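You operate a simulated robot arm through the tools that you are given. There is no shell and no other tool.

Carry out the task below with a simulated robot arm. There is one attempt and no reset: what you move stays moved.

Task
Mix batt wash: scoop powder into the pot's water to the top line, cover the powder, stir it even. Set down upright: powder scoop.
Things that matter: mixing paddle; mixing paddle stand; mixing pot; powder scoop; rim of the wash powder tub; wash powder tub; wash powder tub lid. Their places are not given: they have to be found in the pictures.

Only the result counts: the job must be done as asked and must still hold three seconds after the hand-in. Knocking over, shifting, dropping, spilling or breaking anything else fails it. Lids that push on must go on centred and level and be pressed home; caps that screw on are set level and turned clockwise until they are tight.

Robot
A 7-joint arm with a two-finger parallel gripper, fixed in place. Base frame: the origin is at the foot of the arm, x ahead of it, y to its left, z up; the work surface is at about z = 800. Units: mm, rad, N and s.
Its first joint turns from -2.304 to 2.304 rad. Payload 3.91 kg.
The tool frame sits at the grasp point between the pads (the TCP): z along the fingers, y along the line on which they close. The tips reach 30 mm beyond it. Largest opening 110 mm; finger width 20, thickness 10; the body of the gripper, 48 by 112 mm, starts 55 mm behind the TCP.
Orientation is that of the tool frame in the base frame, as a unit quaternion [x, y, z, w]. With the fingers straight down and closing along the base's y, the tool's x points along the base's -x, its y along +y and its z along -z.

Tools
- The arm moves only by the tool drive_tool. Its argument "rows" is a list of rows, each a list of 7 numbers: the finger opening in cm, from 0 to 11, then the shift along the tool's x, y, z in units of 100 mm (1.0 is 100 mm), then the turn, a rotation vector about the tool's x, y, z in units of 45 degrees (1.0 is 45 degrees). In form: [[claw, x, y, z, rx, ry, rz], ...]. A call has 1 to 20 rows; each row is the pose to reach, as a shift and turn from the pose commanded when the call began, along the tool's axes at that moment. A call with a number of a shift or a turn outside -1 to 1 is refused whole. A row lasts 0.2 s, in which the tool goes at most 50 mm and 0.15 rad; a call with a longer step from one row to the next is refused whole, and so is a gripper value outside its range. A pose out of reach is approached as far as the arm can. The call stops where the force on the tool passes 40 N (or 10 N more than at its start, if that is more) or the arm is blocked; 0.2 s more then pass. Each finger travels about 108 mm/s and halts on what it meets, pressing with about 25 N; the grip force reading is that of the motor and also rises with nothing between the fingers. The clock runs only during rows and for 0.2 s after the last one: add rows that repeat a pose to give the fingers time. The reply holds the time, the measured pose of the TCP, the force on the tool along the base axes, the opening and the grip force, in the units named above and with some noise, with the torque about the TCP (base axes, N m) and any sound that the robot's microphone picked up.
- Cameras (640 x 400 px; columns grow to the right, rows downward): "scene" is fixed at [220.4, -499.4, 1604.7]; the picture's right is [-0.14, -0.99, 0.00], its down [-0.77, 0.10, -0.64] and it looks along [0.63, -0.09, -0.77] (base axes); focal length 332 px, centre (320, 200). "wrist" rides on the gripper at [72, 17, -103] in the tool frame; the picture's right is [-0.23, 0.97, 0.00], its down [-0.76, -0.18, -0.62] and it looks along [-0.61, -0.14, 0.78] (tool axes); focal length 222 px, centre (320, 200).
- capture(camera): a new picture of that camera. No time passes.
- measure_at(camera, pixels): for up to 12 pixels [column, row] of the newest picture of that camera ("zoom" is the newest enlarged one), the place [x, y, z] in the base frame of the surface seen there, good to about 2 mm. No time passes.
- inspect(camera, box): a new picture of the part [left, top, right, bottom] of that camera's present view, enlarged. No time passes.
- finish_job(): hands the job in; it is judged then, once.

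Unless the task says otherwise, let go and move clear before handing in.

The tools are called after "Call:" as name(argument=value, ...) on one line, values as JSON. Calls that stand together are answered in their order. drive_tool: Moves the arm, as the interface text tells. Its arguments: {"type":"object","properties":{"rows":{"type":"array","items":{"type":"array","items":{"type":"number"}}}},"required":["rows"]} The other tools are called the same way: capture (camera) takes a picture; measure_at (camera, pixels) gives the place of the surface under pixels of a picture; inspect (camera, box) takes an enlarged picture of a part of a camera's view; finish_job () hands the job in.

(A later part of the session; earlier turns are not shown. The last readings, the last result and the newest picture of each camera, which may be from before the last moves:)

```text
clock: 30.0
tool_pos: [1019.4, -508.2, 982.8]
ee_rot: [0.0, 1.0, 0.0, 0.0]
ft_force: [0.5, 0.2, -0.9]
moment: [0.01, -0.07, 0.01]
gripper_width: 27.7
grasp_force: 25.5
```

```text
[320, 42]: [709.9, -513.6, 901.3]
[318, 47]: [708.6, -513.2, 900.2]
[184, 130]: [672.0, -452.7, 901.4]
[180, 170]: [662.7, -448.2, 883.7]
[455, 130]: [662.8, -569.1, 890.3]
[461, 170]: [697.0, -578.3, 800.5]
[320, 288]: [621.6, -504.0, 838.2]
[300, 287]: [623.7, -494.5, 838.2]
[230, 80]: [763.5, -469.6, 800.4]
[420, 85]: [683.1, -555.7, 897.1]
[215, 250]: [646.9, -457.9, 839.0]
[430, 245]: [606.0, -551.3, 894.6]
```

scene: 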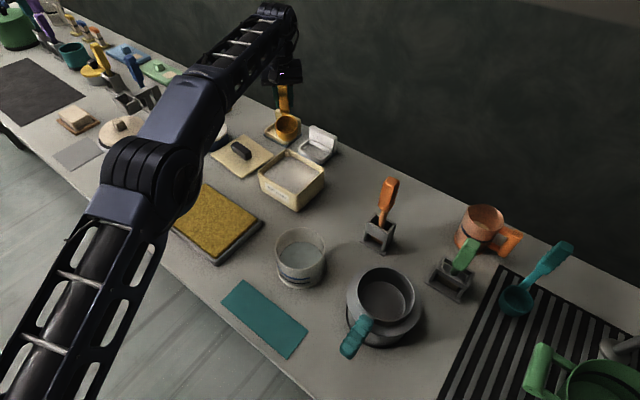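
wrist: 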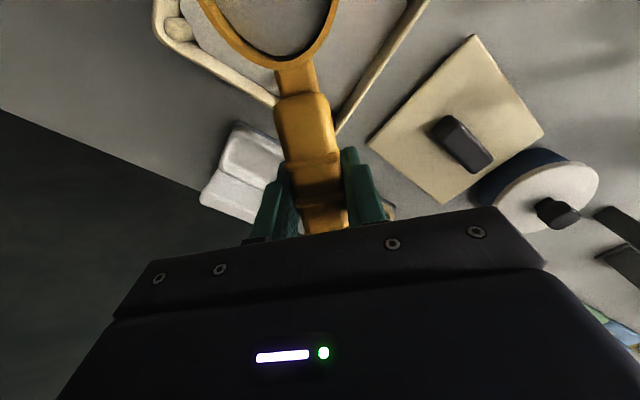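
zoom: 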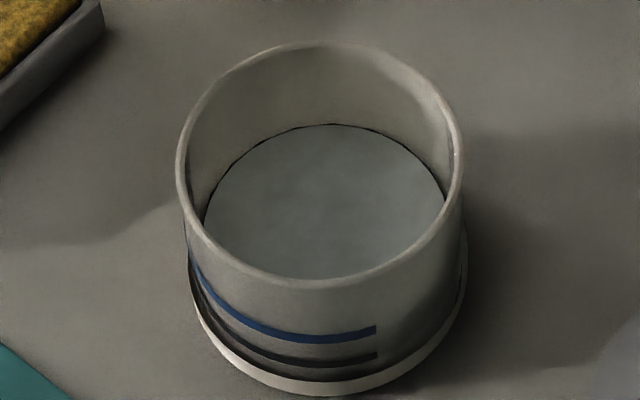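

Pot centre is (650,-509), outer radius ≈60, rim z≈901. I'll carry the level scoop smoothly to above the pot.

Call:
drive_tool(rows=[[0, 0.1, 0, -0.05, 0, 0, 0], [0, 0.3, 0, -0.1, 0, 0, 0], [0, 0.55, 0, -0.1, 0, 0, 0], [0, 0.8, 0, -0.1, 0, 0, 0], [0, 1.0, 0, -0.1, 0, 0, 0]])

Call:
drive_tool(rows=[[0, 0.2, 0, 0, 0, 0, 0], [0, 0.4, 0, 0, 0, 0, 0], [0, 0.6, 0, 0, 0, 0, 0], [0, 0.8, 0, 0, 0, 0, 0], [0, 1.0, 0, 0, 0, 0, 0]])

Call:
drive_tool(rows=[[0, 0.2, 0, 0, 0, 0, 0], [0, 0.4, 0, 0, 0, 0, 0], [0, 0.55, -0.005, 0, 0, 0, 0], [0, 0.633, -0.008, 0.1, 0, 0, 0], [0, 0.633, -0.008, 0.2, 0, 0, 0], [0, 0.633, -0.008, 0.2, 0, 0, 0]])

Call:
inspect(camera="scene", box=[230, 190, 350, 290])

```text
clock: 31.2
tool_pos: [920.0, -508.2, 991.4]
ee_rot: [0.0, 1.0, 0.0, 0.001]
ft_force: [-0.2, 0.3, -2.2]
moment: [-0.01, -0.13, 0.02]
gripper_width: 27.8
grasp_force: 24.7
```

```text
clock: 32.4
tool_pos: [819.8, -509.0, 993.0]
ee_rot: [0.0, 1.0, 0.001, 0.0]
ft_force: [0.6, 0.3, -1.8]
moment: [-0.04, -0.09, 0.02]
gripper_width: 27.6
grasp_force: 25.6
```

```text
clock: 33.8
tool_pos: [756.6, -510.0, 971.6]
ee_rot: [-0.001, 1.0, 0.0, 0.0]
ft_force: [-0.4, 0.5, -1.4]
moment: [-0.01, -0.1, 0.0]
gripper_width: 27.5
grasp_force: 25.5
```

```text
4.00 times, centred on (290, 240) of scene
```

zoom: 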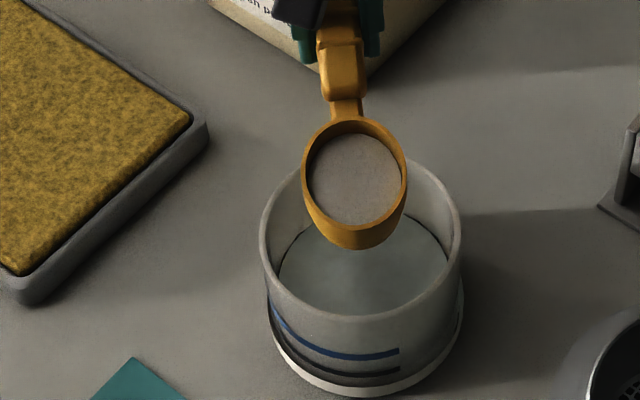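

The level scoop is right over the pot (bowl centre ≈(656,-510,955)). I'll begin pouring by pitching forward about the bowl centre, first to 45°.

Call:
drive_tool(rows=[[0, 0.036, 0, -0.147, 0, -0.189, 0], [0, 0.092, 0, -0.288, 0, -0.378, 0], [0, 0.13, 0, -0.353, 0, -0.472, 0], [0, 0.169, 0, -0.418, 0, -0.567, 0], [0, 0.217, 0, -0.477, 0, -0.661, 0], [0, 0.265, 0, -0.536, 0, -0.756, 0], [0, 0.32, 0, -0.587, 0, -0.85, 0], [0, 0.376, 0, -0.638, 0, -0.944, 0], [0, 0.412, 0, -0.665, 0, -1.0, 0], [0, 0.412, 0, -0.665, 0, -1.0, 0]])

Call:
inspect(camera="scene", box=[230, 190, 350, 290])

```text
clock: 36.0
tool_pos: [716.3, -508.2, 1039.6]
ee_rot: [0.0, 0.924, 0.0, 0.383]
ft_force: [0.2, -0.6, -1.4]
moment: [-0.03, -0.06, -0.02]
gripper_width: 27.7
grasp_force: 24.6
```

```text
4.00 times, centred on (290, 240) of scene
```

zoom: 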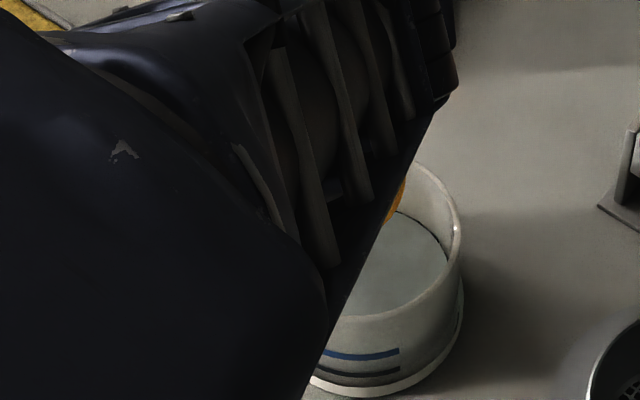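

The arm occludes the scene view, but readings are fine. I'll continue pitching from 45° to 90° at a slow rate.

Call:
drive_tool(rows=[[0, 0.014, 0, -0.061, 0, -0.078, 0], [0, 0.028, 0, -0.122, 0, -0.156, 0], [0, 0.052, 0, -0.189, 0, -0.244, 0], [0, 0.077, 0, -0.255, 0, -0.333, 0], [0, 0.11, 0, -0.318, 0, -0.422, 0], [0, 0.144, 0, -0.38, 0, -0.511, 0], [0, 0.181, 0, -0.431, 0, -0.589, 0], [0, 0.218, 0, -0.482, 0, -0.667, 0], [0, 0.264, 0, -0.53, 0, -0.75, 0], [0, 0.309, 0, -0.579, 0, -0.833, 0], [0, 0.36, 0, -0.622, 0, -0.917, 0], [0, 0.412, 0, -0.664, 0, -1.0, 0], [0, 0.412, 0, -0.664, 0, -1.0, 0]])

Call:
capture(camera="scene")

Call:
capture(camera="wrist")

```text
clock: 38.8
tool_pos: [638.4, -507.9, 1056.4]
ee_rot: [0.0, 0.707, 0.0, 0.707]
ft_force: [-0.2, 0.4, -0.9]
moment: [0.02, 0.0, -0.03]
gripper_width: 27.8
grasp_force: 25.1
```

```text
taken
```

scene: 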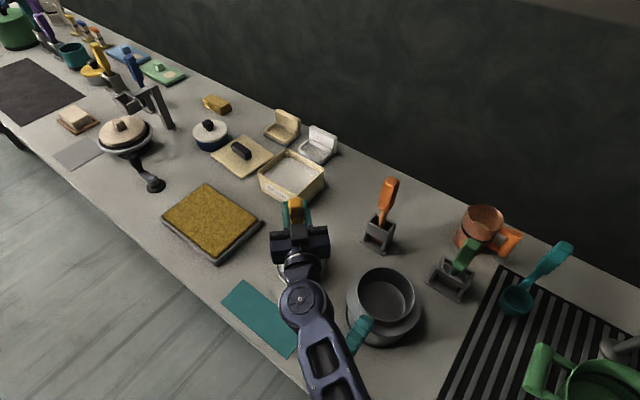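

```text
taken
```

wrist: 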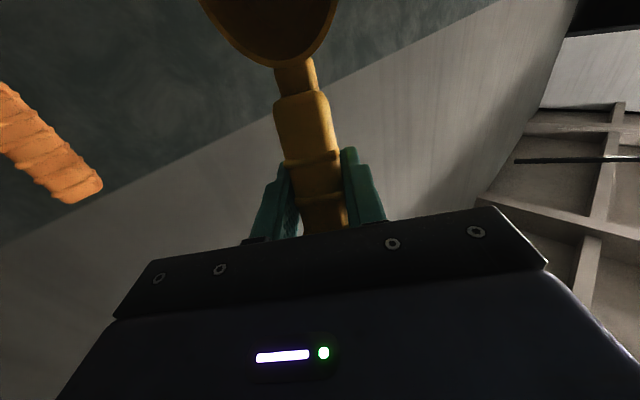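

At 90° pitch the scoop's opening is vertical. I'll tip to 110° to empty it fully, hold, and inspect.

Call:
drive_tool(rows=[[0, 0.02, 0, -0.085, 0, -0.11, 0], [0, 0.05, 0, -0.17, 0, -0.222, 0], [0, 0.083, 0, -0.25, 0, -0.333, 0], [0, 0.117, 0, -0.335, 0, -0.444, 0], [0, 0.117, 0, -0.335, 0, -0.444, 0], [0, 0.117, 0, -0.335, 0, -0.444, 0]])

Call:
inspect(camera="scene", box=[240, 180, 360, 290])

Call:
inspect(camera="wrist", box=[160, 0, 400, 150])

```text
clock: 40.2
tool_pos: [604.5, -509.4, 1045.8]
ee_rot: [0.001, 0.574, -0.001, 0.819]
ft_force: [0.2, -0.1, -1.3]
moment: [0.0, 0.07, 0.0]
gripper_width: 27.8
grasp_force: 25.2
```

```text
3.64 times, centred on (300, 235) of scene
```

zoom: 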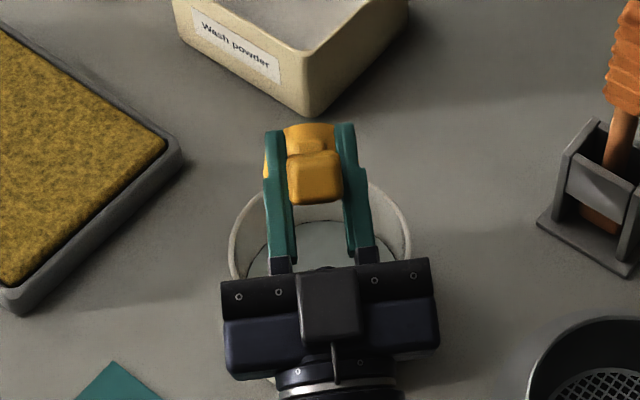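

```text
2.67 times, centred on (280, 75) of wrist
```

zoom: 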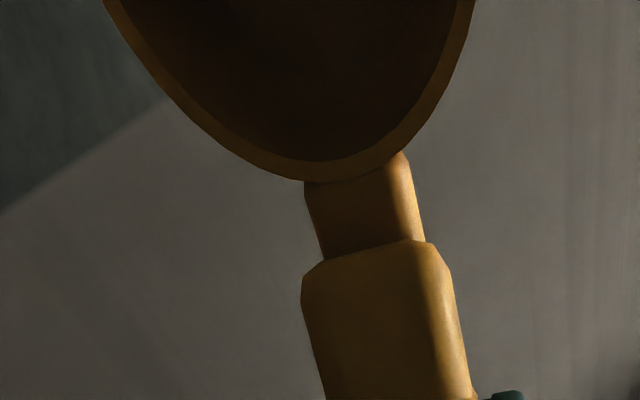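

The scoop interior looks empty. I'll level it back by reversing the pitch.

Call:
drive_tool(rows=[[0, -0.01, 0, 0.142, 0, 0.178, 0], [0, 0.0, 0, 0.285, 0, 0.356, 0], [0, 0.025, 0, 0.425, 0, 0.533, 0], [0, 0.068, 0, 0.56, 0, 0.711, 0], [0, 0.13, 0, 0.687, 0, 0.889, 0]])

Call:
drive_tool(rows=[[0, -0.006, 0, 0.135, 0, 0.167, 0], [0, -0.008, 0, 0.266, 0, 0.333, 0], [0, 0.018, 0, 0.398, 0, 0.5, 0], [0, 0.053, 0, 0.526, 0, 0.667, 0], [0, 0.11, 0, 0.648, 0, 0.833, 0], [0, 0.179, 0, 0.761, 0, 1.0, 0]])

Call:
drive_tool(rows=[[0, 0, 0, 0.148, 0, 0.185, 0], [0, 0.008, 0, 0.295, 0, 0.37, 0], [0, 0.025, 0, 0.441, 0, 0.556, 0], [0, 0.025, 0, 0.441, 0, 0.556, 0]])

Call:
inspect(camera="scene", box=[240, 190, 360, 290])

```text
clock: 41.4
tool_pos: [674.4, -508.6, 1057.9]
ee_rot: [0.001, 0.82, -0.001, 0.573]
ft_force: [0.1, -0.6, 0.0]
moment: [0.04, 0.02, -0.02]
gripper_width: 27.7
grasp_force: 25.1
```

```text
clock: 42.8
tool_pos: [739.7, -509.7, 1013.9]
ee_rot: [0.002, 0.976, 0.0, 0.217]
ft_force: [-0.1, -0.9, -0.5]
moment: [0.04, -0.08, 0.02]
gripper_width: 27.6
grasp_force: 25.4
```

```text
clock: 43.8
tool_pos: [756.5, -508.7, 972.4]
ee_rot: [0.0, 1.0, 0.0, -0.002]
ft_force: [-0.9, 0.6, -1.0]
moment: [0.01, -0.09, 0.0]
gripper_width: 27.4
grasp_force: 25.4
```

```text
4.00 times, centred on (300, 240) of scene
```

zoom: 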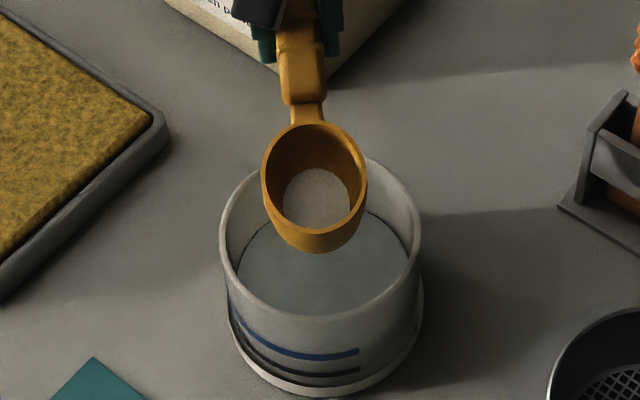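

Some powder (grey disk at zoom (315,198)) remains at the bottom of the scoop. I'll measure it and the water level.

Call:
measure_at(camera="zoom", pixels=[[315, 198], [300, 205], [330, 205], [315, 180], [320, 265], [280, 270], [380, 265], [350, 240], [315, 132], [315, 150], [250, 240], [315, 238]])

```text
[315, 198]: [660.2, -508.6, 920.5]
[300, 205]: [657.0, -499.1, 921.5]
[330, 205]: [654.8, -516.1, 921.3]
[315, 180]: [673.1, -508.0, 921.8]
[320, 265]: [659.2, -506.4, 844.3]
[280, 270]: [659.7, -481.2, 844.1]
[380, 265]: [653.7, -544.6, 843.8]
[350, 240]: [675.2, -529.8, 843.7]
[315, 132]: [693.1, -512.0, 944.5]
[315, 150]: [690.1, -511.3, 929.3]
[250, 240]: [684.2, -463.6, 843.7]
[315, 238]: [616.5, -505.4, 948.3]
```

One scoop raised the water from 838 to 844 mm and the scoop is practically empty (residue level equals the bowl floor). I'll measure the blue line's upper and lower edges to know the exact target.

Call:
inspect(camera="scene", box=[280, 260, 330, 290])

```text
12.80 times, centred on (305, 275) of scene
```

zoom: 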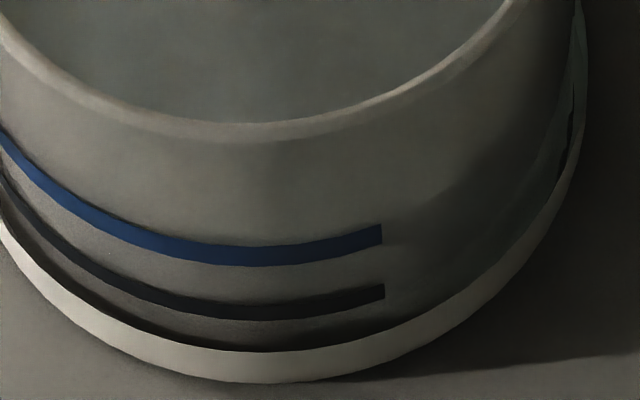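

Call:
measure_at(camera="zoom", pixels=[[300, 244], [300, 254], [300, 263], [230, 246], [230, 256], [230, 266], [300, 302], [300, 310], [300, 317], [230, 304], [230, 319], [370, 235]])

```text
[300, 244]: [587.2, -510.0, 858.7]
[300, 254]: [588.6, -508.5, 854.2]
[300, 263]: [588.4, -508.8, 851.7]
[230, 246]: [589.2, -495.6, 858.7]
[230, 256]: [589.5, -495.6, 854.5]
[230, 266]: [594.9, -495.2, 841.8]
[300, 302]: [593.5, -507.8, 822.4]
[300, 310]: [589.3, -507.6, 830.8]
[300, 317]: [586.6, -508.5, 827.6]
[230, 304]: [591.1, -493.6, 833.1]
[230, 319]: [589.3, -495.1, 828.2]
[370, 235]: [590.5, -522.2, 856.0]
```

The blue top line spans about 852–859 (centre ≈855), so two more scoops of about 6 mm each are needed. I'll return to the tub at height and pitch again.

Call:
drive_tool(rows=[[0, 0, 0, -0.15, 0, 0, 0], [0, -0.3, 0, -0.28, 0, 0, 0], [0, -0.75, 0, -0.28, 0, 0, 0], [0, -1.0, 0, -0.28, 0, 0, 0]])

Call:
drive_tool(rows=[[0, -0.45, 0, 0, 0, 0, 0], [0, -0.9, 0, 0, 0, 0, 0], [0, -1.0, 0, 0, 0, 0, 0]])

Call:
drive_tool(rows=[[0, -0.4, 0, 0, 0, 0, 0], [0, -0.8, 0, 0, 0, 0, 0], [0, -1.0, 0, 0, 0, 0, 0], [0, -1.0, 0, 0, 0, 0, 0]])

Call:
drive_tool(rows=[[0, 0.06, 0, 0.0, 0, -0.17, 0], [0, 0.13, 0, 0.0, 0, -0.35, 0], [0, 0.2, 0, 0.0, 0, -0.53, 0], [0, 0.26, 0, -0.01, 0, -0.71, 0], [0, 0.33, 0, -0.02, 0, -0.889, 0], [0, 0.33, 0, -0.02, 0, -0.889, 0]])

Call:
inspect(camera="scene", box=[230, 90, 350, 215])

```text
clock: 44.8
tool_pos: [855.8, -508.3, 1000.6]
ee_rot: [0.0, 1.0, 0.0, -0.001]
ft_force: [-0.5, -0.9, 0.0]
moment: [0.01, -0.13, 0.0]
gripper_width: 27.4
grasp_force: 24.8
```

```text
clock: 45.6
tool_pos: [957.1, -508.2, 1001.8]
ee_rot: [0.0, 1.0, -0.001, -0.001]
ft_force: [0.3, 0.2, -1.1]
moment: [0.02, -0.11, 0.01]
gripper_width: 27.6
grasp_force: 24.9
```

```text
clock: 46.6
tool_pos: [1055.9, -508.6, 1001.4]
ee_rot: [0.0, 1.0, -0.001, -0.001]
ft_force: [0.6, -0.4, -1.7]
moment: [0.0, -0.1, 0.01]
gripper_width: 27.5
grasp_force: 24.6
```

```text
clock: 48.0
tool_pos: [1022.8, -510.0, 1003.1]
ee_rot: [0.0, 0.94, 0.0, 0.342]
ft_force: [0.4, 0.5, -0.8]
moment: [0.01, -0.03, -0.01]
gripper_width: 27.6
grasp_force: 25.3
```

```text
3.20 times, centred on (290, 152) of scene
```

zoom: 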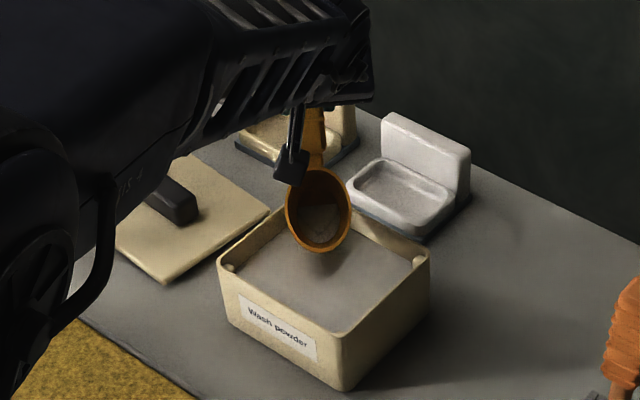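

Same pre-scoop pose as before. I'll plunge slightly deeper (powder is 3 mm lower) and repeat the sweep, level and lift.

Call:
drive_tool(rows=[[0, 0.1, 0, 0.12, 0, 0, 0], [0, 0.2, 0, 0.24, 0, 0, 0], [0, 0.28, 0, 0.34, 0, 0, 0], [0, 0.36, 0, 0.43, 0, 0, 0], [0, 0.44, 0, 0.525, 0, 0, 0], [0, 0.44, 0, 0.525, 0, 0, 0]])

Call:
drive_tool(rows=[[0, 0.14, 0, -0.089, 0, 0, 0], [0, 0.255, 0, -0.186, 0, 0, 0], [0, 0.323, 0, -0.18, 0, 0.089, 0], [0, 0.306, 0, -0.135, 0, 0.222, 0], [0, 0.258, 0, -0.093, 0, 0.356, 0], [0, 0.219, 0, -0.056, 0, 0.489, 0], [0, 0.161, 0, -0.015, 0, 0.644, 0], [0, 0.111, 0, 0.012, 0, 0.8, 0], [0, 0.053, 0, -0.004, 0, 0.889, 0], [0, 0.053, 0, -0.004, 0, 0.889, 0], [0, -0.02, 0, -0.09, 0, 0.889, 0], [0, -0.108, 0, -0.195, 0, 0.889, 0], [0, -0.268, 0, -0.387, 0, 0.889, 0], [0, -0.268, 0, -0.387, 0, 0.889, 0]])

Call:
inspect(camera="scene", box=[230, 90, 350, 215])

```text
clock: 49.4
tool_pos: [1023.7, -507.9, 934.4]
ee_rot: [0.0, 0.94, 0.0, 0.342]
ft_force: [-2.1, 1.2, -2.0]
moment: [0.16, 0.04, -0.07]
gripper_width: 27.5
grasp_force: 24.4
```

```text
clock: 52.4
tool_pos: [1018.6, -508.1, 981.0]
ee_rot: [0.0, 1.0, -0.001, -0.001]
ft_force: [-0.1, 0.2, -1.3]
moment: [-0.01, -0.13, 0.0]
gripper_width: 27.7
grasp_force: 25.0
```

```text
3.20 times, centred on (290, 152) of scene
```

zoom: 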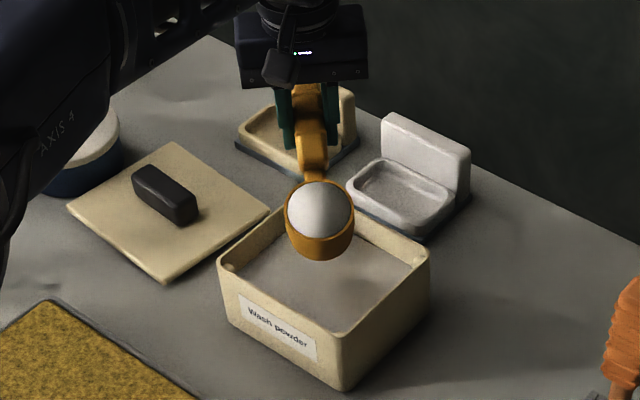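

This time the scoop came up heaped (bright dome at zoom (318,208)). I'll measure the heap height and the tub level before deciding.

Call:
measure_at(camera="zoom", pixels=[[318, 208], [300, 205], [335, 205], [318, 185], [318, 230], [292, 210], [346, 210], [318, 222], [300, 270], [380, 265], [340, 290], [318, 240]])

Call:
inspect(camera="scene", box=[265, 120, 315, 160])

```text
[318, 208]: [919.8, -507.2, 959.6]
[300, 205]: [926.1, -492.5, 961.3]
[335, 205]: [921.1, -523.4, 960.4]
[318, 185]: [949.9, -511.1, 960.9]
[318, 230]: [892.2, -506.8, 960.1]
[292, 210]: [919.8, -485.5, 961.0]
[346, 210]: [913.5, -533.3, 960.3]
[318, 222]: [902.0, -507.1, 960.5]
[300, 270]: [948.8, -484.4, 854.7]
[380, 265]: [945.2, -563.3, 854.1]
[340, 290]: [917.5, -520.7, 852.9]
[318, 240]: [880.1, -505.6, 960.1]
```

```text
10.00 times, centred on (290, 140) of scene
```

zoom: 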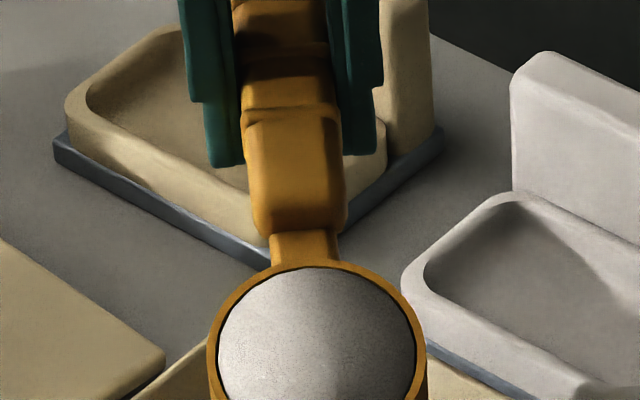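

The surface is actually nearly flat at 960, 4–5 mm below the scoop rim (964.5), so it's a nearly full scoop (≈9 mm rise expected) and safe to carry. Carrying it to the pot.

Call:
drive_tool(rows=[[0, 0.08, 0, -0.05, 0, 0, 0], [0, 0.25, 0, -0.1, 0, 0, 0], [0, 0.45, 0, -0.1, 0, 0, 0], [0, 0.65, 0, -0.1, 0, 0, 0], [0, 0.85, 0, -0.1, 0, 0, 0], [0, 1.0, 0, -0.1, 0, 0, 0]])

Call:
drive_tool(rows=[[0, 0.2, 0, 0, 0, 0, 0], [0, 0.4, 0, 0, 0, 0, 0], [0, 0.6, 0, 0, 0, 0, 0], [0, 0.8, 0, 0, 0, 0, 0], [0, 1.0, 0, 0, 0, 0, 0]])

Call:
drive_tool(rows=[[0, 0.2, 0, 0, 0, 0, 0], [0, 0.4, 0, 0, 0, 0, 0], [0, 0.55, -0.005, 0, 0, 0, 0], [0, 0.625, -0.008, 0.1, 0, 0, 0], [0, 0.625, -0.008, 0.19, 0, 0, 0], [0, 0.625, -0.008, 0.19, 0, 0, 0]])

Call:
inspect(camera="scene", box=[230, 130, 350, 290])

```text
clock: 53.8
tool_pos: [919.3, -508.9, 989.1]
ee_rot: [0.0, 1.0, 0.0, 0.0]
ft_force: [-0.3, 0.9, -2.2]
moment: [0.02, -0.11, 0.02]
gripper_width: 27.7
grasp_force: 25.0
```

```text
clock: 55.0
tool_pos: [819.3, -509.5, 990.0]
ee_rot: [0.001, 1.0, 0.001, -0.001]
ft_force: [-0.5, -0.1, -2.8]
moment: [0.01, -0.12, -0.01]
gripper_width: 27.5
grasp_force: 25.1
```

```text
clock: 56.4
tool_pos: [756.1, -509.8, 972.0]
ee_rot: [0.0, 1.0, 0.001, -0.001]
ft_force: [0.9, -0.2, -0.4]
moment: [0.01, -0.09, 0.0]
gripper_width: 27.5
grasp_force: 24.9
```

```text
2.50 times, centred on (290, 210) of scene
```

zoom: 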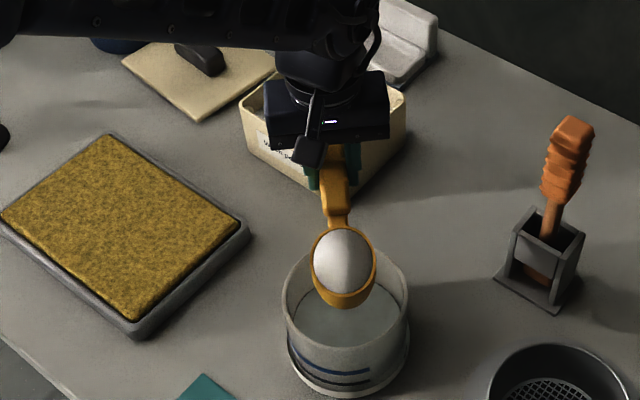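

The full scoop is level above the pot with no spill visible. I'll pour in the same way, 0→45→90→110°.

Call:
drive_tool(rows=[[0, 0.018, 0, -0.074, 0, -0.095, 0], [0, 0.036, 0, -0.147, 0, -0.189, 0], [0, 0.064, 0, -0.218, 0, -0.283, 0], [0, 0.092, 0, -0.288, 0, -0.378, 0], [0, 0.13, 0, -0.353, 0, -0.472, 0], [0, 0.169, 0, -0.418, 0, -0.567, 0], [0, 0.217, 0, -0.477, 0, -0.661, 0], [0, 0.265, 0, -0.536, 0, -0.756, 0], [0, 0.32, 0, -0.587, 0, -0.85, 0], [0, 0.376, 0, -0.638, 0, -0.944, 0], [0, 0.412, 0, -0.665, 0, -1.0, 0], [0, 0.412, 0, -0.665, 0, -1.0, 0]])

Call:
drive_tool(rows=[[0, 0.014, 0, -0.061, 0, -0.078, 0], [0, 0.028, 0, -0.122, 0, -0.156, 0], [0, 0.052, 0, -0.189, 0, -0.244, 0], [0, 0.077, 0, -0.255, 0, -0.333, 0], [0, 0.11, 0, -0.318, 0, -0.422, 0], [0, 0.144, 0, -0.38, 0, -0.511, 0], [0, 0.181, 0, -0.431, 0, -0.589, 0], [0, 0.218, 0, -0.482, 0, -0.667, 0], [0, 0.264, 0, -0.53, 0, -0.75, 0], [0, 0.309, 0, -0.579, 0, -0.833, 0], [0, 0.36, 0, -0.622, 0, -0.917, 0], [0, 0.412, 0, -0.664, 0, -1.0, 0], [0, 0.412, 0, -0.664, 0, -1.0, 0]])

Call:
drive_tool(rows=[[0, 0.02, 0, -0.085, 0, -0.11, 0], [0, 0.05, 0, -0.17, 0, -0.222, 0], [0, 0.083, 0, -0.25, 0, -0.333, 0], [0, 0.117, 0, -0.335, 0, -0.444, 0], [0, 0.117, 0, -0.335, 0, -0.444, 0], [0, 0.117, 0, -0.335, 0, -0.444, 0], [0, 0.117, 0, -0.335, 0, -0.444, 0]])

Call:
capture(camera="scene")

```text
clock: 59.0
tool_pos: [714.3, -509.6, 1038.7]
ee_rot: [0.0, 0.924, 0.0, 0.383]
ft_force: [-0.4, 0.4, -1.4]
moment: [0.01, -0.03, 0.01]
gripper_width: 27.8
grasp_force: 25.2
```

```text
clock: 61.8
tool_pos: [638.7, -508.4, 1056.9]
ee_rot: [0.0, 0.707, 0.0, 0.707]
ft_force: [0.1, 1.6, -1.1]
moment: [0.02, 0.03, -0.02]
gripper_width: 27.5
grasp_force: 24.7
```

```text
clock: 63.4
tool_pos: [605.2, -509.8, 1044.9]
ee_rot: [0.0, 0.574, 0.0, 0.819]
ft_force: [0.5, -0.2, -0.6]
moment: [0.01, 0.06, 0.0]
gripper_width: 27.5
grasp_force: 25.1
```

```text
taken
```

scene: 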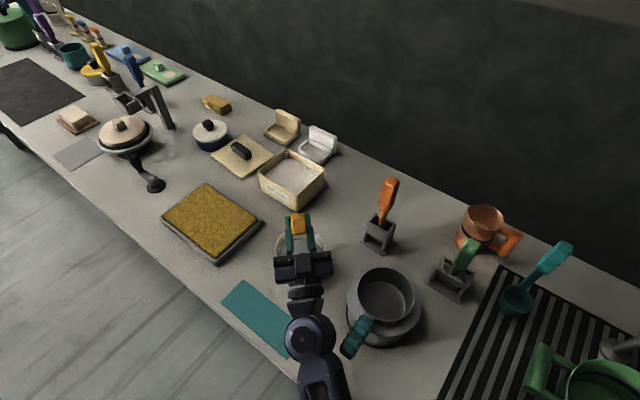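

Poured. Levelling back and measuring the water again.

Call:
drive_tool(rows=[[0, -0.01, 0, 0.142, 0, 0.178, 0], [0, 0.0, 0, 0.285, 0, 0.356, 0], [0, 0.025, 0, 0.425, 0, 0.533, 0], [0, 0.068, 0, 0.56, 0, 0.711, 0], [0, 0.13, 0, 0.687, 0, 0.889, 0]])

Call:
drive_tool(rows=[[0, -0.006, 0, 0.135, 0, 0.167, 0], [0, -0.008, 0, 0.266, 0, 0.333, 0], [0, 0.018, 0, 0.398, 0, 0.5, 0], [0, 0.053, 0, 0.526, 0, 0.667, 0], [0, 0.11, 0, 0.648, 0, 0.833, 0], [0, 0.179, 0, 0.761, 0, 1.0, 0]])

Call:
drive_tool(rows=[[0, 0, 0, 0.148, 0, 0.185, 0], [0, 0.008, 0, 0.295, 0, 0.37, 0], [0, 0.025, 0, 0.441, 0, 0.556, 0], [0, 0.025, 0, 0.441, 0, 0.556, 0]])

Call:
inspect(camera="scene", box=[240, 190, 360, 290])

Call:
measure_at(camera="zoom", pixels=[[315, 198], [300, 205], [330, 205], [320, 265], [280, 270], [380, 265], [350, 250], [250, 240], [300, 290], [360, 280]])

```text
clock: 64.6
tool_pos: [674.6, -509.2, 1056.7]
ee_rot: [-0.001, 0.82, 0.0, 0.573]
ft_force: [0.0, -0.2, -1.3]
moment: [-0.03, -0.02, 0.02]
gripper_width: 27.4
grasp_force: 25.2
```

```text
clock: 66.0
tool_pos: [740.3, -510.7, 1012.8]
ee_rot: [0.001, 0.977, 0.0, 0.215]
ft_force: [-0.3, 0.1, -0.5]
moment: [0.03, -0.11, 0.02]
gripper_width: 27.7
grasp_force: 24.9
```

```text
clock: 67.0
tool_pos: [756.3, -509.8, 972.8]
ee_rot: [0.0, 1.0, 0.0, -0.002]
ft_force: [-0.1, 0.3, -0.8]
moment: [-0.01, -0.09, 0.0]
gripper_width: 27.7
grasp_force: 25.5
```

```text
4.00 times, centred on (300, 240) of scene
```

zoom: 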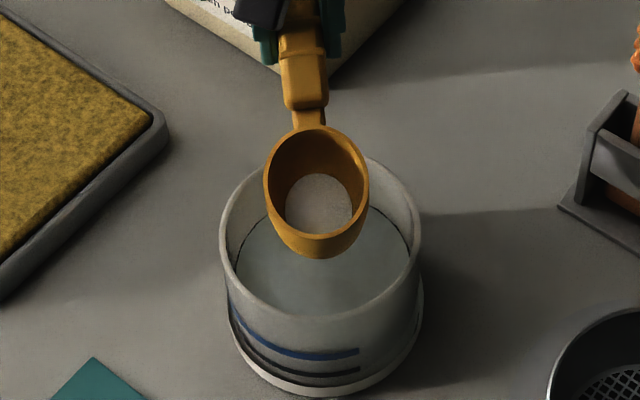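

```text
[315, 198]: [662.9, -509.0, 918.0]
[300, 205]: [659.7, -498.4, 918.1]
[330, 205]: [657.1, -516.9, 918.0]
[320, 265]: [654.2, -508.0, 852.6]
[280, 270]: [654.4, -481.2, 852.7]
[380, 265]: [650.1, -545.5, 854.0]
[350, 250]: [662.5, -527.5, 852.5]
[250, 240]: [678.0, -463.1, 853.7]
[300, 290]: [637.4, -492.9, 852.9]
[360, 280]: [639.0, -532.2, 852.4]
```

Water is now at ≈853 mm (line 852–859, centre ≈855), so a small third scoop would centre it. The bowl seems slightly lower than before; I'll check whether it tilted in the grip by measuring the rim.

Call:
measure_at(camera="zoom", pixels=[[316, 128], [267, 185], [367, 187], [317, 236], [280, 145], [354, 147], [285, 222], [352, 222], [310, 115], [305, 90], [300, 60], [318, 240]])

```text
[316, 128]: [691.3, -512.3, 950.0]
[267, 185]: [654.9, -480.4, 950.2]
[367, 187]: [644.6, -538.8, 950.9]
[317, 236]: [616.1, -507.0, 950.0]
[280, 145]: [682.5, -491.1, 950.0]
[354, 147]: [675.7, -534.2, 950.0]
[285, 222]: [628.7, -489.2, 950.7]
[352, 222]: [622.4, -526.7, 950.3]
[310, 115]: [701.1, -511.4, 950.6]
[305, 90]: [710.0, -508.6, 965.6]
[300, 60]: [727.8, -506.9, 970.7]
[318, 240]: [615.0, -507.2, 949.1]
```

The scoop has slid about 6 mm down in the grip (rim 950, still level; TCP-to-bowl offset is now about 102.6 / 22.5 mm), which I'll account for. About 21 ml more is needed, so I'll go back for a shallow third scoop.

Call:
drive_tool(rows=[[0, 0, 0, -0.15, 0, 0, 0], [0, -0.3, 0, -0.28, 0, 0, 0], [0, -0.75, 0, -0.28, 0, 0, 0], [0, -1.0, 0, -0.28, 0, 0, 0]])

Call:
drive_tool(rows=[[0, -0.45, 0, 0, 0, 0, 0], [0, -0.9, 0, 0, 0, 0, 0], [0, -1.0, 0, 0, 0, 0, 0]])

Call:
drive_tool(rows=[[0, -0.4, 0.01, 0, 0, 0, 0], [0, -0.8, 0.015, 0, 0, 0, 0], [0, -0.95, 0.015, 0, 0, 0, 0], [0, -0.95, 0.015, 0, 0, 0, 0]])

Call:
drive_tool(rows=[[0, 0.07, 0, -0.02, 0, -0.17, 0], [0, 0.14, 0, -0.04, 0, -0.35, 0], [0, 0.21, 0, -0.06, 0, -0.53, 0], [0, 0.29, 0, -0.07, 0, -0.71, 0], [0, 0.37, 0, -0.074, 0, -0.889, 0], [0, 0.37, 0, -0.074, 0, -0.889, 0]])

Call:
inspect(camera="scene", box=[230, 90, 350, 215])

Call:
measure_at(camera="zoom", pixels=[[289, 215], [349, 215], [320, 250], [320, 245], [280, 290], [370, 280], [340, 300], [250, 265], [320, 205], [318, 180]])

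```text
clock: 68.0
tool_pos: [856.7, -509.3, 1001.1]
ee_rot: [0.0, 1.0, 0.0, -0.001]
ft_force: [-0.7, -0.3, -0.2]
moment: [0.0, -0.07, 0.0]
gripper_width: 27.4
grasp_force: 24.8
```

```text
clock: 68.8
tool_pos: [956.9, -509.0, 998.6]
ee_rot: [0.001, 1.0, 0.0, -0.001]
ft_force: [-0.4, -0.1, -0.9]
moment: [0.04, -0.09, 0.0]
gripper_width: 27.5
grasp_force: 25.4
```

```text
clock: 69.8
tool_pos: [1051.9, -508.0, 999.9]
ee_rot: [0.0, 1.0, 0.001, -0.001]
ft_force: [-1.0, -0.4, -1.1]
moment: [-0.03, -0.1, -0.02]
gripper_width: 27.5
grasp_force: 24.8
```

```text
clock: 71.2
tool_pos: [1014.3, -508.4, 1006.4]
ee_rot: [0.0, 0.94, -0.001, 0.342]
ft_force: [0.5, 0.0, -0.8]
moment: [0.04, -0.09, 0.02]
gripper_width: 27.6
grasp_force: 25.5
```

```text
3.20 times, centred on (290, 152) of scene
```

zoom: 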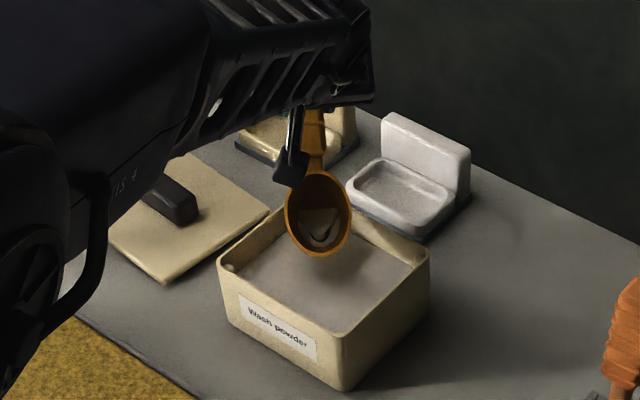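

```text
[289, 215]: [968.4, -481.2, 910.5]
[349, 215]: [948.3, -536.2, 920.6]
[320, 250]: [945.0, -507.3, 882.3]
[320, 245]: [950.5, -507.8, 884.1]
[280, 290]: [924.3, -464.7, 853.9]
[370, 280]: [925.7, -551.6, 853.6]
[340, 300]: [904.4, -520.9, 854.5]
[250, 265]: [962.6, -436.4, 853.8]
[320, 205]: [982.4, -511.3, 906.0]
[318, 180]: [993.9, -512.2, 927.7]
```

The tub powder is at ≈854. I'll dip only until the lip is a few mm under the surface (bowl centre z≈873), sweep 30 mm, then lift straight up while pitched.

Call:
drive_tool(rows=[[0, 0.1, 0, 0.12, 0, 0, 0], [0, 0.2, 0, 0.24, 0, 0, 0], [0, 0.27, 0, 0.32, 0, 0, 0], [0, 0.322, 0, 0.383, 0, 0, 0], [0, 0.4, 0, 0.318, 0, 0, 0], [0, 0.475, 0, 0.254, 0, 0, 0], [0, 0.55, 0, 0.19, 0, 0, 0], [0, 0.45, 0, 0.07, 0, 0, 0], [0, 0.3, 0, -0.11, 0, 0, 0], [0, 0.165, 0, -0.27, 0, 0, 0], [0, 0.165, 0, -0.27, 0, 0, 0]])

Call:
inspect(camera="scene", box=[230, 90, 350, 215])

```text
clock: 73.6
tool_pos: [985.7, -508.2, 1016.9]
ee_rot: [0.0, 0.94, -0.001, 0.341]
ft_force: [-0.1, 0.3, -1.1]
moment: [-0.01, -0.04, -0.01]
gripper_width: 27.6
grasp_force: 25.0
```

```text
3.20 times, centred on (290, 152) of scene
```

zoom: 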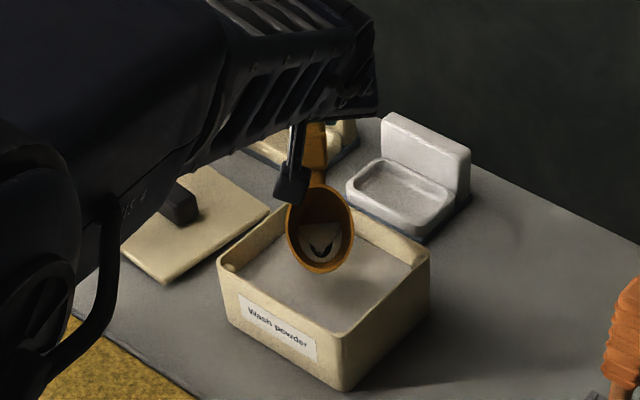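

I'll level the scoop over the tub and measure how much it picked up.

Call:
drive_tool(rows=[[0, -0.055, 0, 0.046, 0, 0.178, 0], [0, -0.11, 0, 0.092, 0, 0.356, 0], [0, -0.165, 0, 0.138, 0, 0.533, 0], [0, -0.22, 0, 0.185, 0, 0.711, 0], [0, -0.276, 0, 0.231, 0, 0.889, 0], [0, -0.276, 0, 0.231, 0, 0.889, 0]])

Call:
inspect(camera="scene", box=[250, 90, 330, 160])

```text
clock: 75.0
tool_pos: [1020.7, -508.3, 1017.2]
ee_rot: [0.0, 1.0, 0.0, -0.002]
ft_force: [0.9, 0.8, -1.3]
moment: [0.0, -0.12, -0.01]
gripper_width: 27.6
grasp_force: 24.9
```

```text
5.71 times, centred on (290, 125) of scene
```

zoom: 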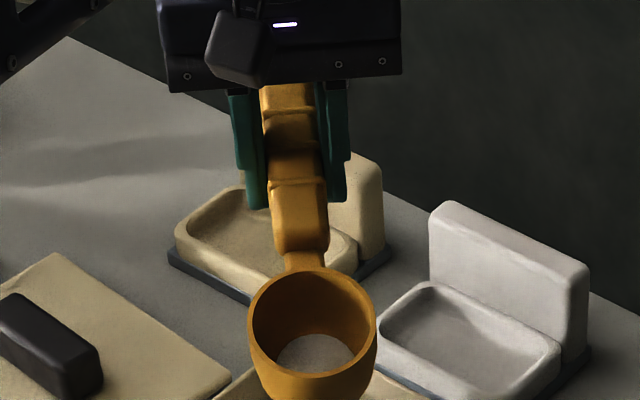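

Call:
measure_at(camera="zoom", pixels=[[315, 350], [300, 355], [335, 355], [315, 340], [315, 365], [252, 325], [373, 325], [315, 270], [315, 385], [315, 300]])

Call:
measure_at(camera="scene", pixels=[[283, 178], [300, 182], [290, 190]])

```text
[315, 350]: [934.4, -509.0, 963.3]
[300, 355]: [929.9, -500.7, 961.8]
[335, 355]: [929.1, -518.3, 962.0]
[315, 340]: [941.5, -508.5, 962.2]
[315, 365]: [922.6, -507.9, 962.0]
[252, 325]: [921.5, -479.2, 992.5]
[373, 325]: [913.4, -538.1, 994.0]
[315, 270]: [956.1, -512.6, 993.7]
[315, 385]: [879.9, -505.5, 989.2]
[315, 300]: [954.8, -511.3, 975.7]
```

```text
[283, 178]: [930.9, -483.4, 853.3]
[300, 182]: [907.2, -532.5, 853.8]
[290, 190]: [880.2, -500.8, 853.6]
```

Practically nothing was picked up (level 962 equals the bowl floor), so a shallow dip does not load it. I'll pitch again and dip about 9 mm deeper.

Call:
drive_tool(rows=[[0, 0.01, 0, 0.03, 0, -0.17, 0], [0, 0.025, 0, 0.06, 0, -0.35, 0], [0, 0.04, 0, 0.09, 0, -0.53, 0], [0, 0.055, 0, 0.115, 0, -0.71, 0], [0, 0.067, 0, 0.14, 0, -0.889, 0], [0, 0.067, 0, 0.14, 0, -0.889, 0]])

Call:
drive_tool(rows=[[0, 0.1, 0, 0.12, 0, 0, 0], [0, 0.2, 0, 0.24, 0, 0, 0], [0, 0.29, 0, 0.345, 0, 0, 0], [0, 0.36, 0, 0.429, 0, 0, 0], [0, 0.45, 0, 0.354, 0, 0, 0], [0, 0.54, 0, 0.279, 0, 0, 0], [0, 0.628, 0, 0.204, 0, 0, 0], [0, 0.52, 0, 0.075, 0, 0, 0], [0, 0.38, 0, -0.09, 0, 0, 0], [0, 0.242, 0, -0.256, 0, 0, 0], [0, 0.242, 0, -0.256, 0, 0, 0]])

Call:
inspect(camera="scene", box=[250, 110, 330, 180])

```text
clock: 76.4
tool_pos: [1014.0, -507.2, 1003.9]
ee_rot: [0.0, 0.94, 0.0, 0.342]
ft_force: [0.1, -0.1, 0.3]
moment: [-0.02, 0.0, -0.02]
gripper_width: 27.6
grasp_force: 25.1
```

```text
clock: 78.8
tool_pos: [977.9, -508.9, 1006.5]
ee_rot: [0.0, 0.94, 0.001, 0.341]
ft_force: [0.4, -0.5, -0.8]
moment: [0.0, 0.03, 0.04]
gripper_width: 27.4
grasp_force: 24.8
```

```text
5.71 times, centred on (290, 145) of scene
```

zoom: 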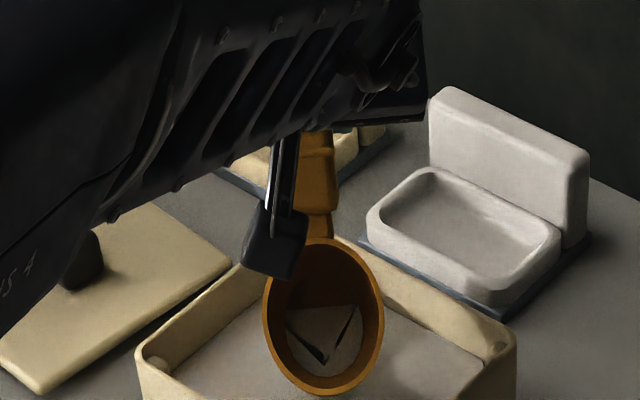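

Call:
drive_tool(rows=[[0, -0.067, 0, 0.057, 0, 0.178, 0], [0, -0.135, 0, 0.113, 0, 0.356, 0], [0, -0.2, 0, 0.17, 0, 0.533, 0], [0, -0.27, 0, 0.226, 0, 0.711, 0], [0, -0.337, 0, 0.283, 0, 0.889, 0], [0, -0.337, 0, 0.283, 0, 0.889, 0]])

Call:
inspect(camera="scene", box=[250, 90, 330, 160])

Call:
measure_at(camera="zoom", pixels=[[315, 350], [300, 355], [335, 355], [315, 340], [315, 365], [252, 325], [373, 325], [315, 270], [315, 385], [315, 300]])

```text
clock: 80.2
tool_pos: [1022.6, -508.1, 1007.2]
ee_rot: [0.0, 1.0, 0.0, -0.002]
ft_force: [0.5, 0.0, -0.8]
moment: [0.01, -0.07, -0.02]
gripper_width: 27.7
grasp_force: 25.3
```

```text
5.71 times, centred on (290, 125) of scene
```

zoom: 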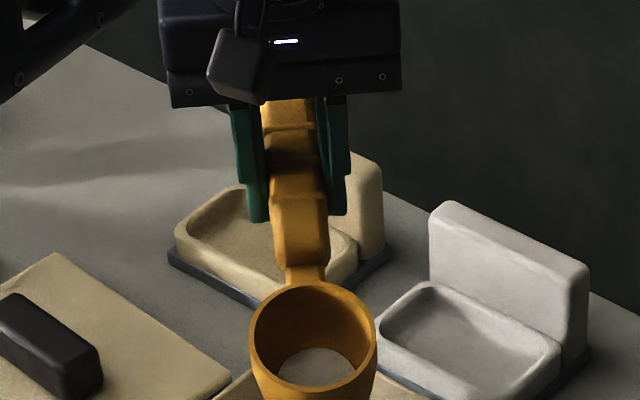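

```text
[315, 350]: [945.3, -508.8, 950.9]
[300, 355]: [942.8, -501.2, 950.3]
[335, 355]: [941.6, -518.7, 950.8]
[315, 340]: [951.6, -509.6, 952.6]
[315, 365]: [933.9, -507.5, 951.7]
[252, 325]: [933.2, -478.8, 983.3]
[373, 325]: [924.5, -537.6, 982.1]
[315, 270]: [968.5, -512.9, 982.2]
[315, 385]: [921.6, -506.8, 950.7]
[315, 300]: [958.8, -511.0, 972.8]
```

Still only a film (≈2 mm). The earlier good fills had the mouth centre just below the powder surface, so I'll dip to that depth briefly to obtain a partial fill.

Call:
drive_tool(rows=[[0, 0.02, 0, 0.045, 0, -0.17, 0], [0, 0.04, 0, 0.09, 0, -0.35, 0], [0, 0.06, 0, 0.135, 0, -0.53, 0], [0, 0.08, 0, 0.18, 0, -0.71, 0], [0, 0.1, 0, 0.22, 0, -0.889, 0], [0, 0.1, 0, 0.22, 0, -0.889, 0]])

Call:
drive_tool(rows=[[0, 0.12, 0, 0.14, 0, 0, 0], [0, 0.22, 0, 0.262, 0, 0, 0], [0, 0.309, 0, 0.368, 0, 0, 0], [0, 0.385, 0, 0.303, 0, 0, 0], [0, 0.34, 0, 0.14, 0, 0, 0], [0, 0.2, 0, -0.03, 0, 0, 0], [0, 0.076, 0, -0.22, 0, 0, 0], [0, 0.076, 0, -0.22, 0, 0, 0]])

Call:
inspect(camera="scene", box=[250, 110, 330, 180])

```text
clock: 81.6
tool_pos: [1012.8, -508.1, 984.7]
ee_rot: [0.0, 0.939, 0.0, 0.343]
ft_force: [0.8, 0.9, -0.6]
moment: [-0.01, -0.02, -0.01]
gripper_width: 27.5
grasp_force: 25.4
```

```text
clock: 83.4
tool_pos: [992.2, -508.7, 997.5]
ee_rot: [0.001, 0.94, 0.0, 0.342]
ft_force: [-0.2, 0.1, -1.3]
moment: [-0.03, 0.02, -0.06]
gripper_width: 27.8
grasp_force: 24.7
```

```text
5.71 times, centred on (290, 145) of scene
```

zoom: 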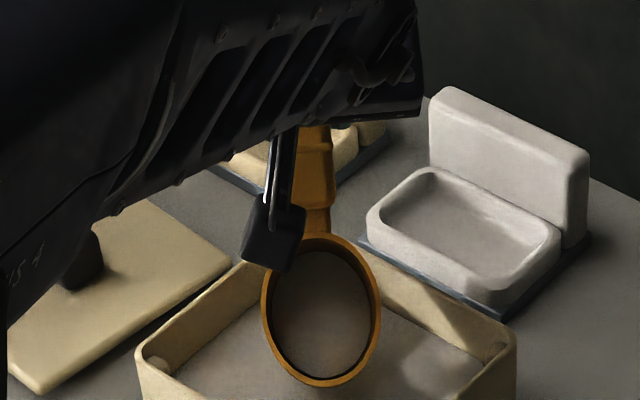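

It filled considerably this time. Level it over the tub and measure.

Call:
drive_tool(rows=[[0, -0.049, 0, 0.041, 0, 0.178, 0], [0, -0.098, 0, 0.082, 0, 0.356, 0], [0, -0.147, 0, 0.123, 0, 0.533, 0], [0, -0.196, 0, 0.164, 0, 0.711, 0], [0, -0.245, 0, 0.206, 0, 0.889, 0], [0, -0.245, 0, 0.206, 0, 0.889, 0]])

Call:
inspect(camera="scene", box=[250, 90, 330, 160])

Call:
measure_at(camera="zoom", pixels=[[315, 350], [300, 340], [335, 345], [315, 325], [315, 370], [252, 335], [373, 335], [315, 280], [315, 392], [315, 310]])

Call:
capture(camera="scene")

Call:
measure_at(camera="scene", pixels=[[283, 178], [300, 182], [290, 190]])

```text
clock: 84.8
tool_pos: [1023.4, -509.2, 997.1]
ee_rot: [0.0, 1.0, 0.0, -0.002]
ft_force: [-0.7, -0.7, -1.3]
moment: [0.04, -0.1, -0.03]
gripper_width: 27.6
grasp_force: 24.5
```

```text
5.71 times, centred on (290, 125) of scene
```

zoom: 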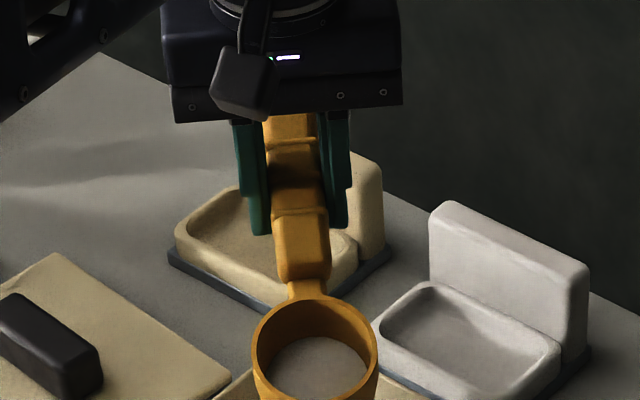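

```text
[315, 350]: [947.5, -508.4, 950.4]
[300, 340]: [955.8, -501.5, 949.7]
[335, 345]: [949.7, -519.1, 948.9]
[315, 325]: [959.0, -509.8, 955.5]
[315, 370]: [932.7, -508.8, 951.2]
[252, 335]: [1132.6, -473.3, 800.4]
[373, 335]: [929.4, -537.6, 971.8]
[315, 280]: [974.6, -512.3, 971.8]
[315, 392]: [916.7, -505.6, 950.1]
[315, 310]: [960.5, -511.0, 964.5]
```

```text
taken
```

scene: 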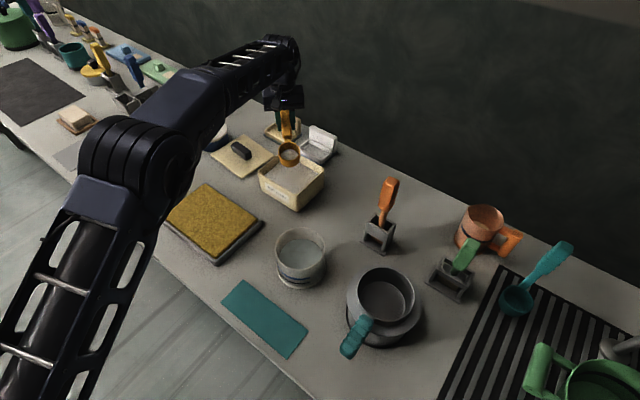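

```text
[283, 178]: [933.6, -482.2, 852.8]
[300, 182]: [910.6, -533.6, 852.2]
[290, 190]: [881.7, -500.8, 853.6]
```

The scoop now holds ≈11–12 mm depth, about 24 ml, which is just what is missing. Carry it to the pot and pour.

Call:
drive_tool(rows=[[0, 0.12, 0, 0, 0, 0, 0], [0, 0.35, 0, 0, 0, 0, 0], [0, 0.6, 0, 0, 0, 0, 0], [0, 0.85, 0, 0, 0, 0, 0], [0, 1.0, 0, 0, 0, 0, 0]])

Call:
drive_tool(rows=[[0, 0.25, 0, 0, 0, 0, 0], [0, 0.5, 0, 0, 0, 0, 0], [0, 0.75, 0, 0, 0, 0, 0], [0, 1.0, 0, 0, 0, 0, 0]])

Call:
drive_tool(rows=[[0, 0.25, 0, 0, 0, 0, 0], [0, 0.5, 0, 0, 0, 0, 0], [0, 0.68, 0, 0.04, 0, 0, 0], [0, 0.73, 0, 0.14, 0, 0, 0], [0, 0.73, 0, 0.165, 0, 0, 0], [0, 0.73, 0, 0.165, 0, 0, 0]])

Call:
inspect(camera="scene", box=[230, 190, 350, 290])

```text
clock: 86.0
tool_pos: [924.5, -508.9, 998.0]
ee_rot: [0.0, 1.0, 0.0, -0.002]
ft_force: [-0.2, 0.3, -2.1]
moment: [0.02, -0.07, 0.0]
gripper_width: 27.5
grasp_force: 24.0
```

```text
clock: 87.0
tool_pos: [824.5, -507.6, 997.1]
ee_rot: [0.0, 1.0, 0.0, -0.001]
ft_force: [0.8, 0.2, -2.4]
moment: [-0.02, -0.06, 0.01]
gripper_width: 27.6
grasp_force: 24.5
```

```text
clock: 88.4
tool_pos: [752.1, -508.6, 981.9]
ee_rot: [0.001, 1.0, 0.0, -0.002]
ft_force: [0.4, 0.4, -1.9]
moment: [0.01, -0.1, 0.05]
gripper_width: 27.8
grasp_force: 25.5
```

```text
4.00 times, centred on (290, 240) of scene
```

zoom: 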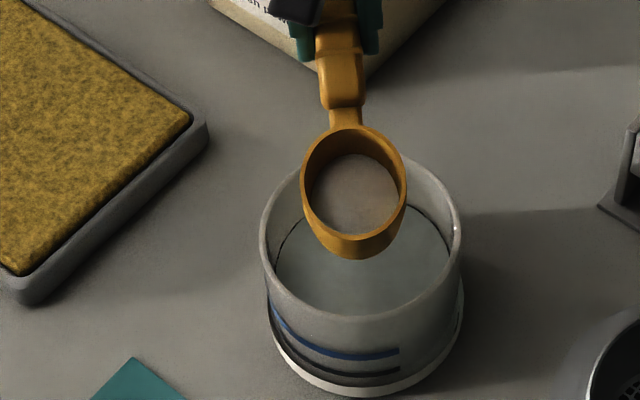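

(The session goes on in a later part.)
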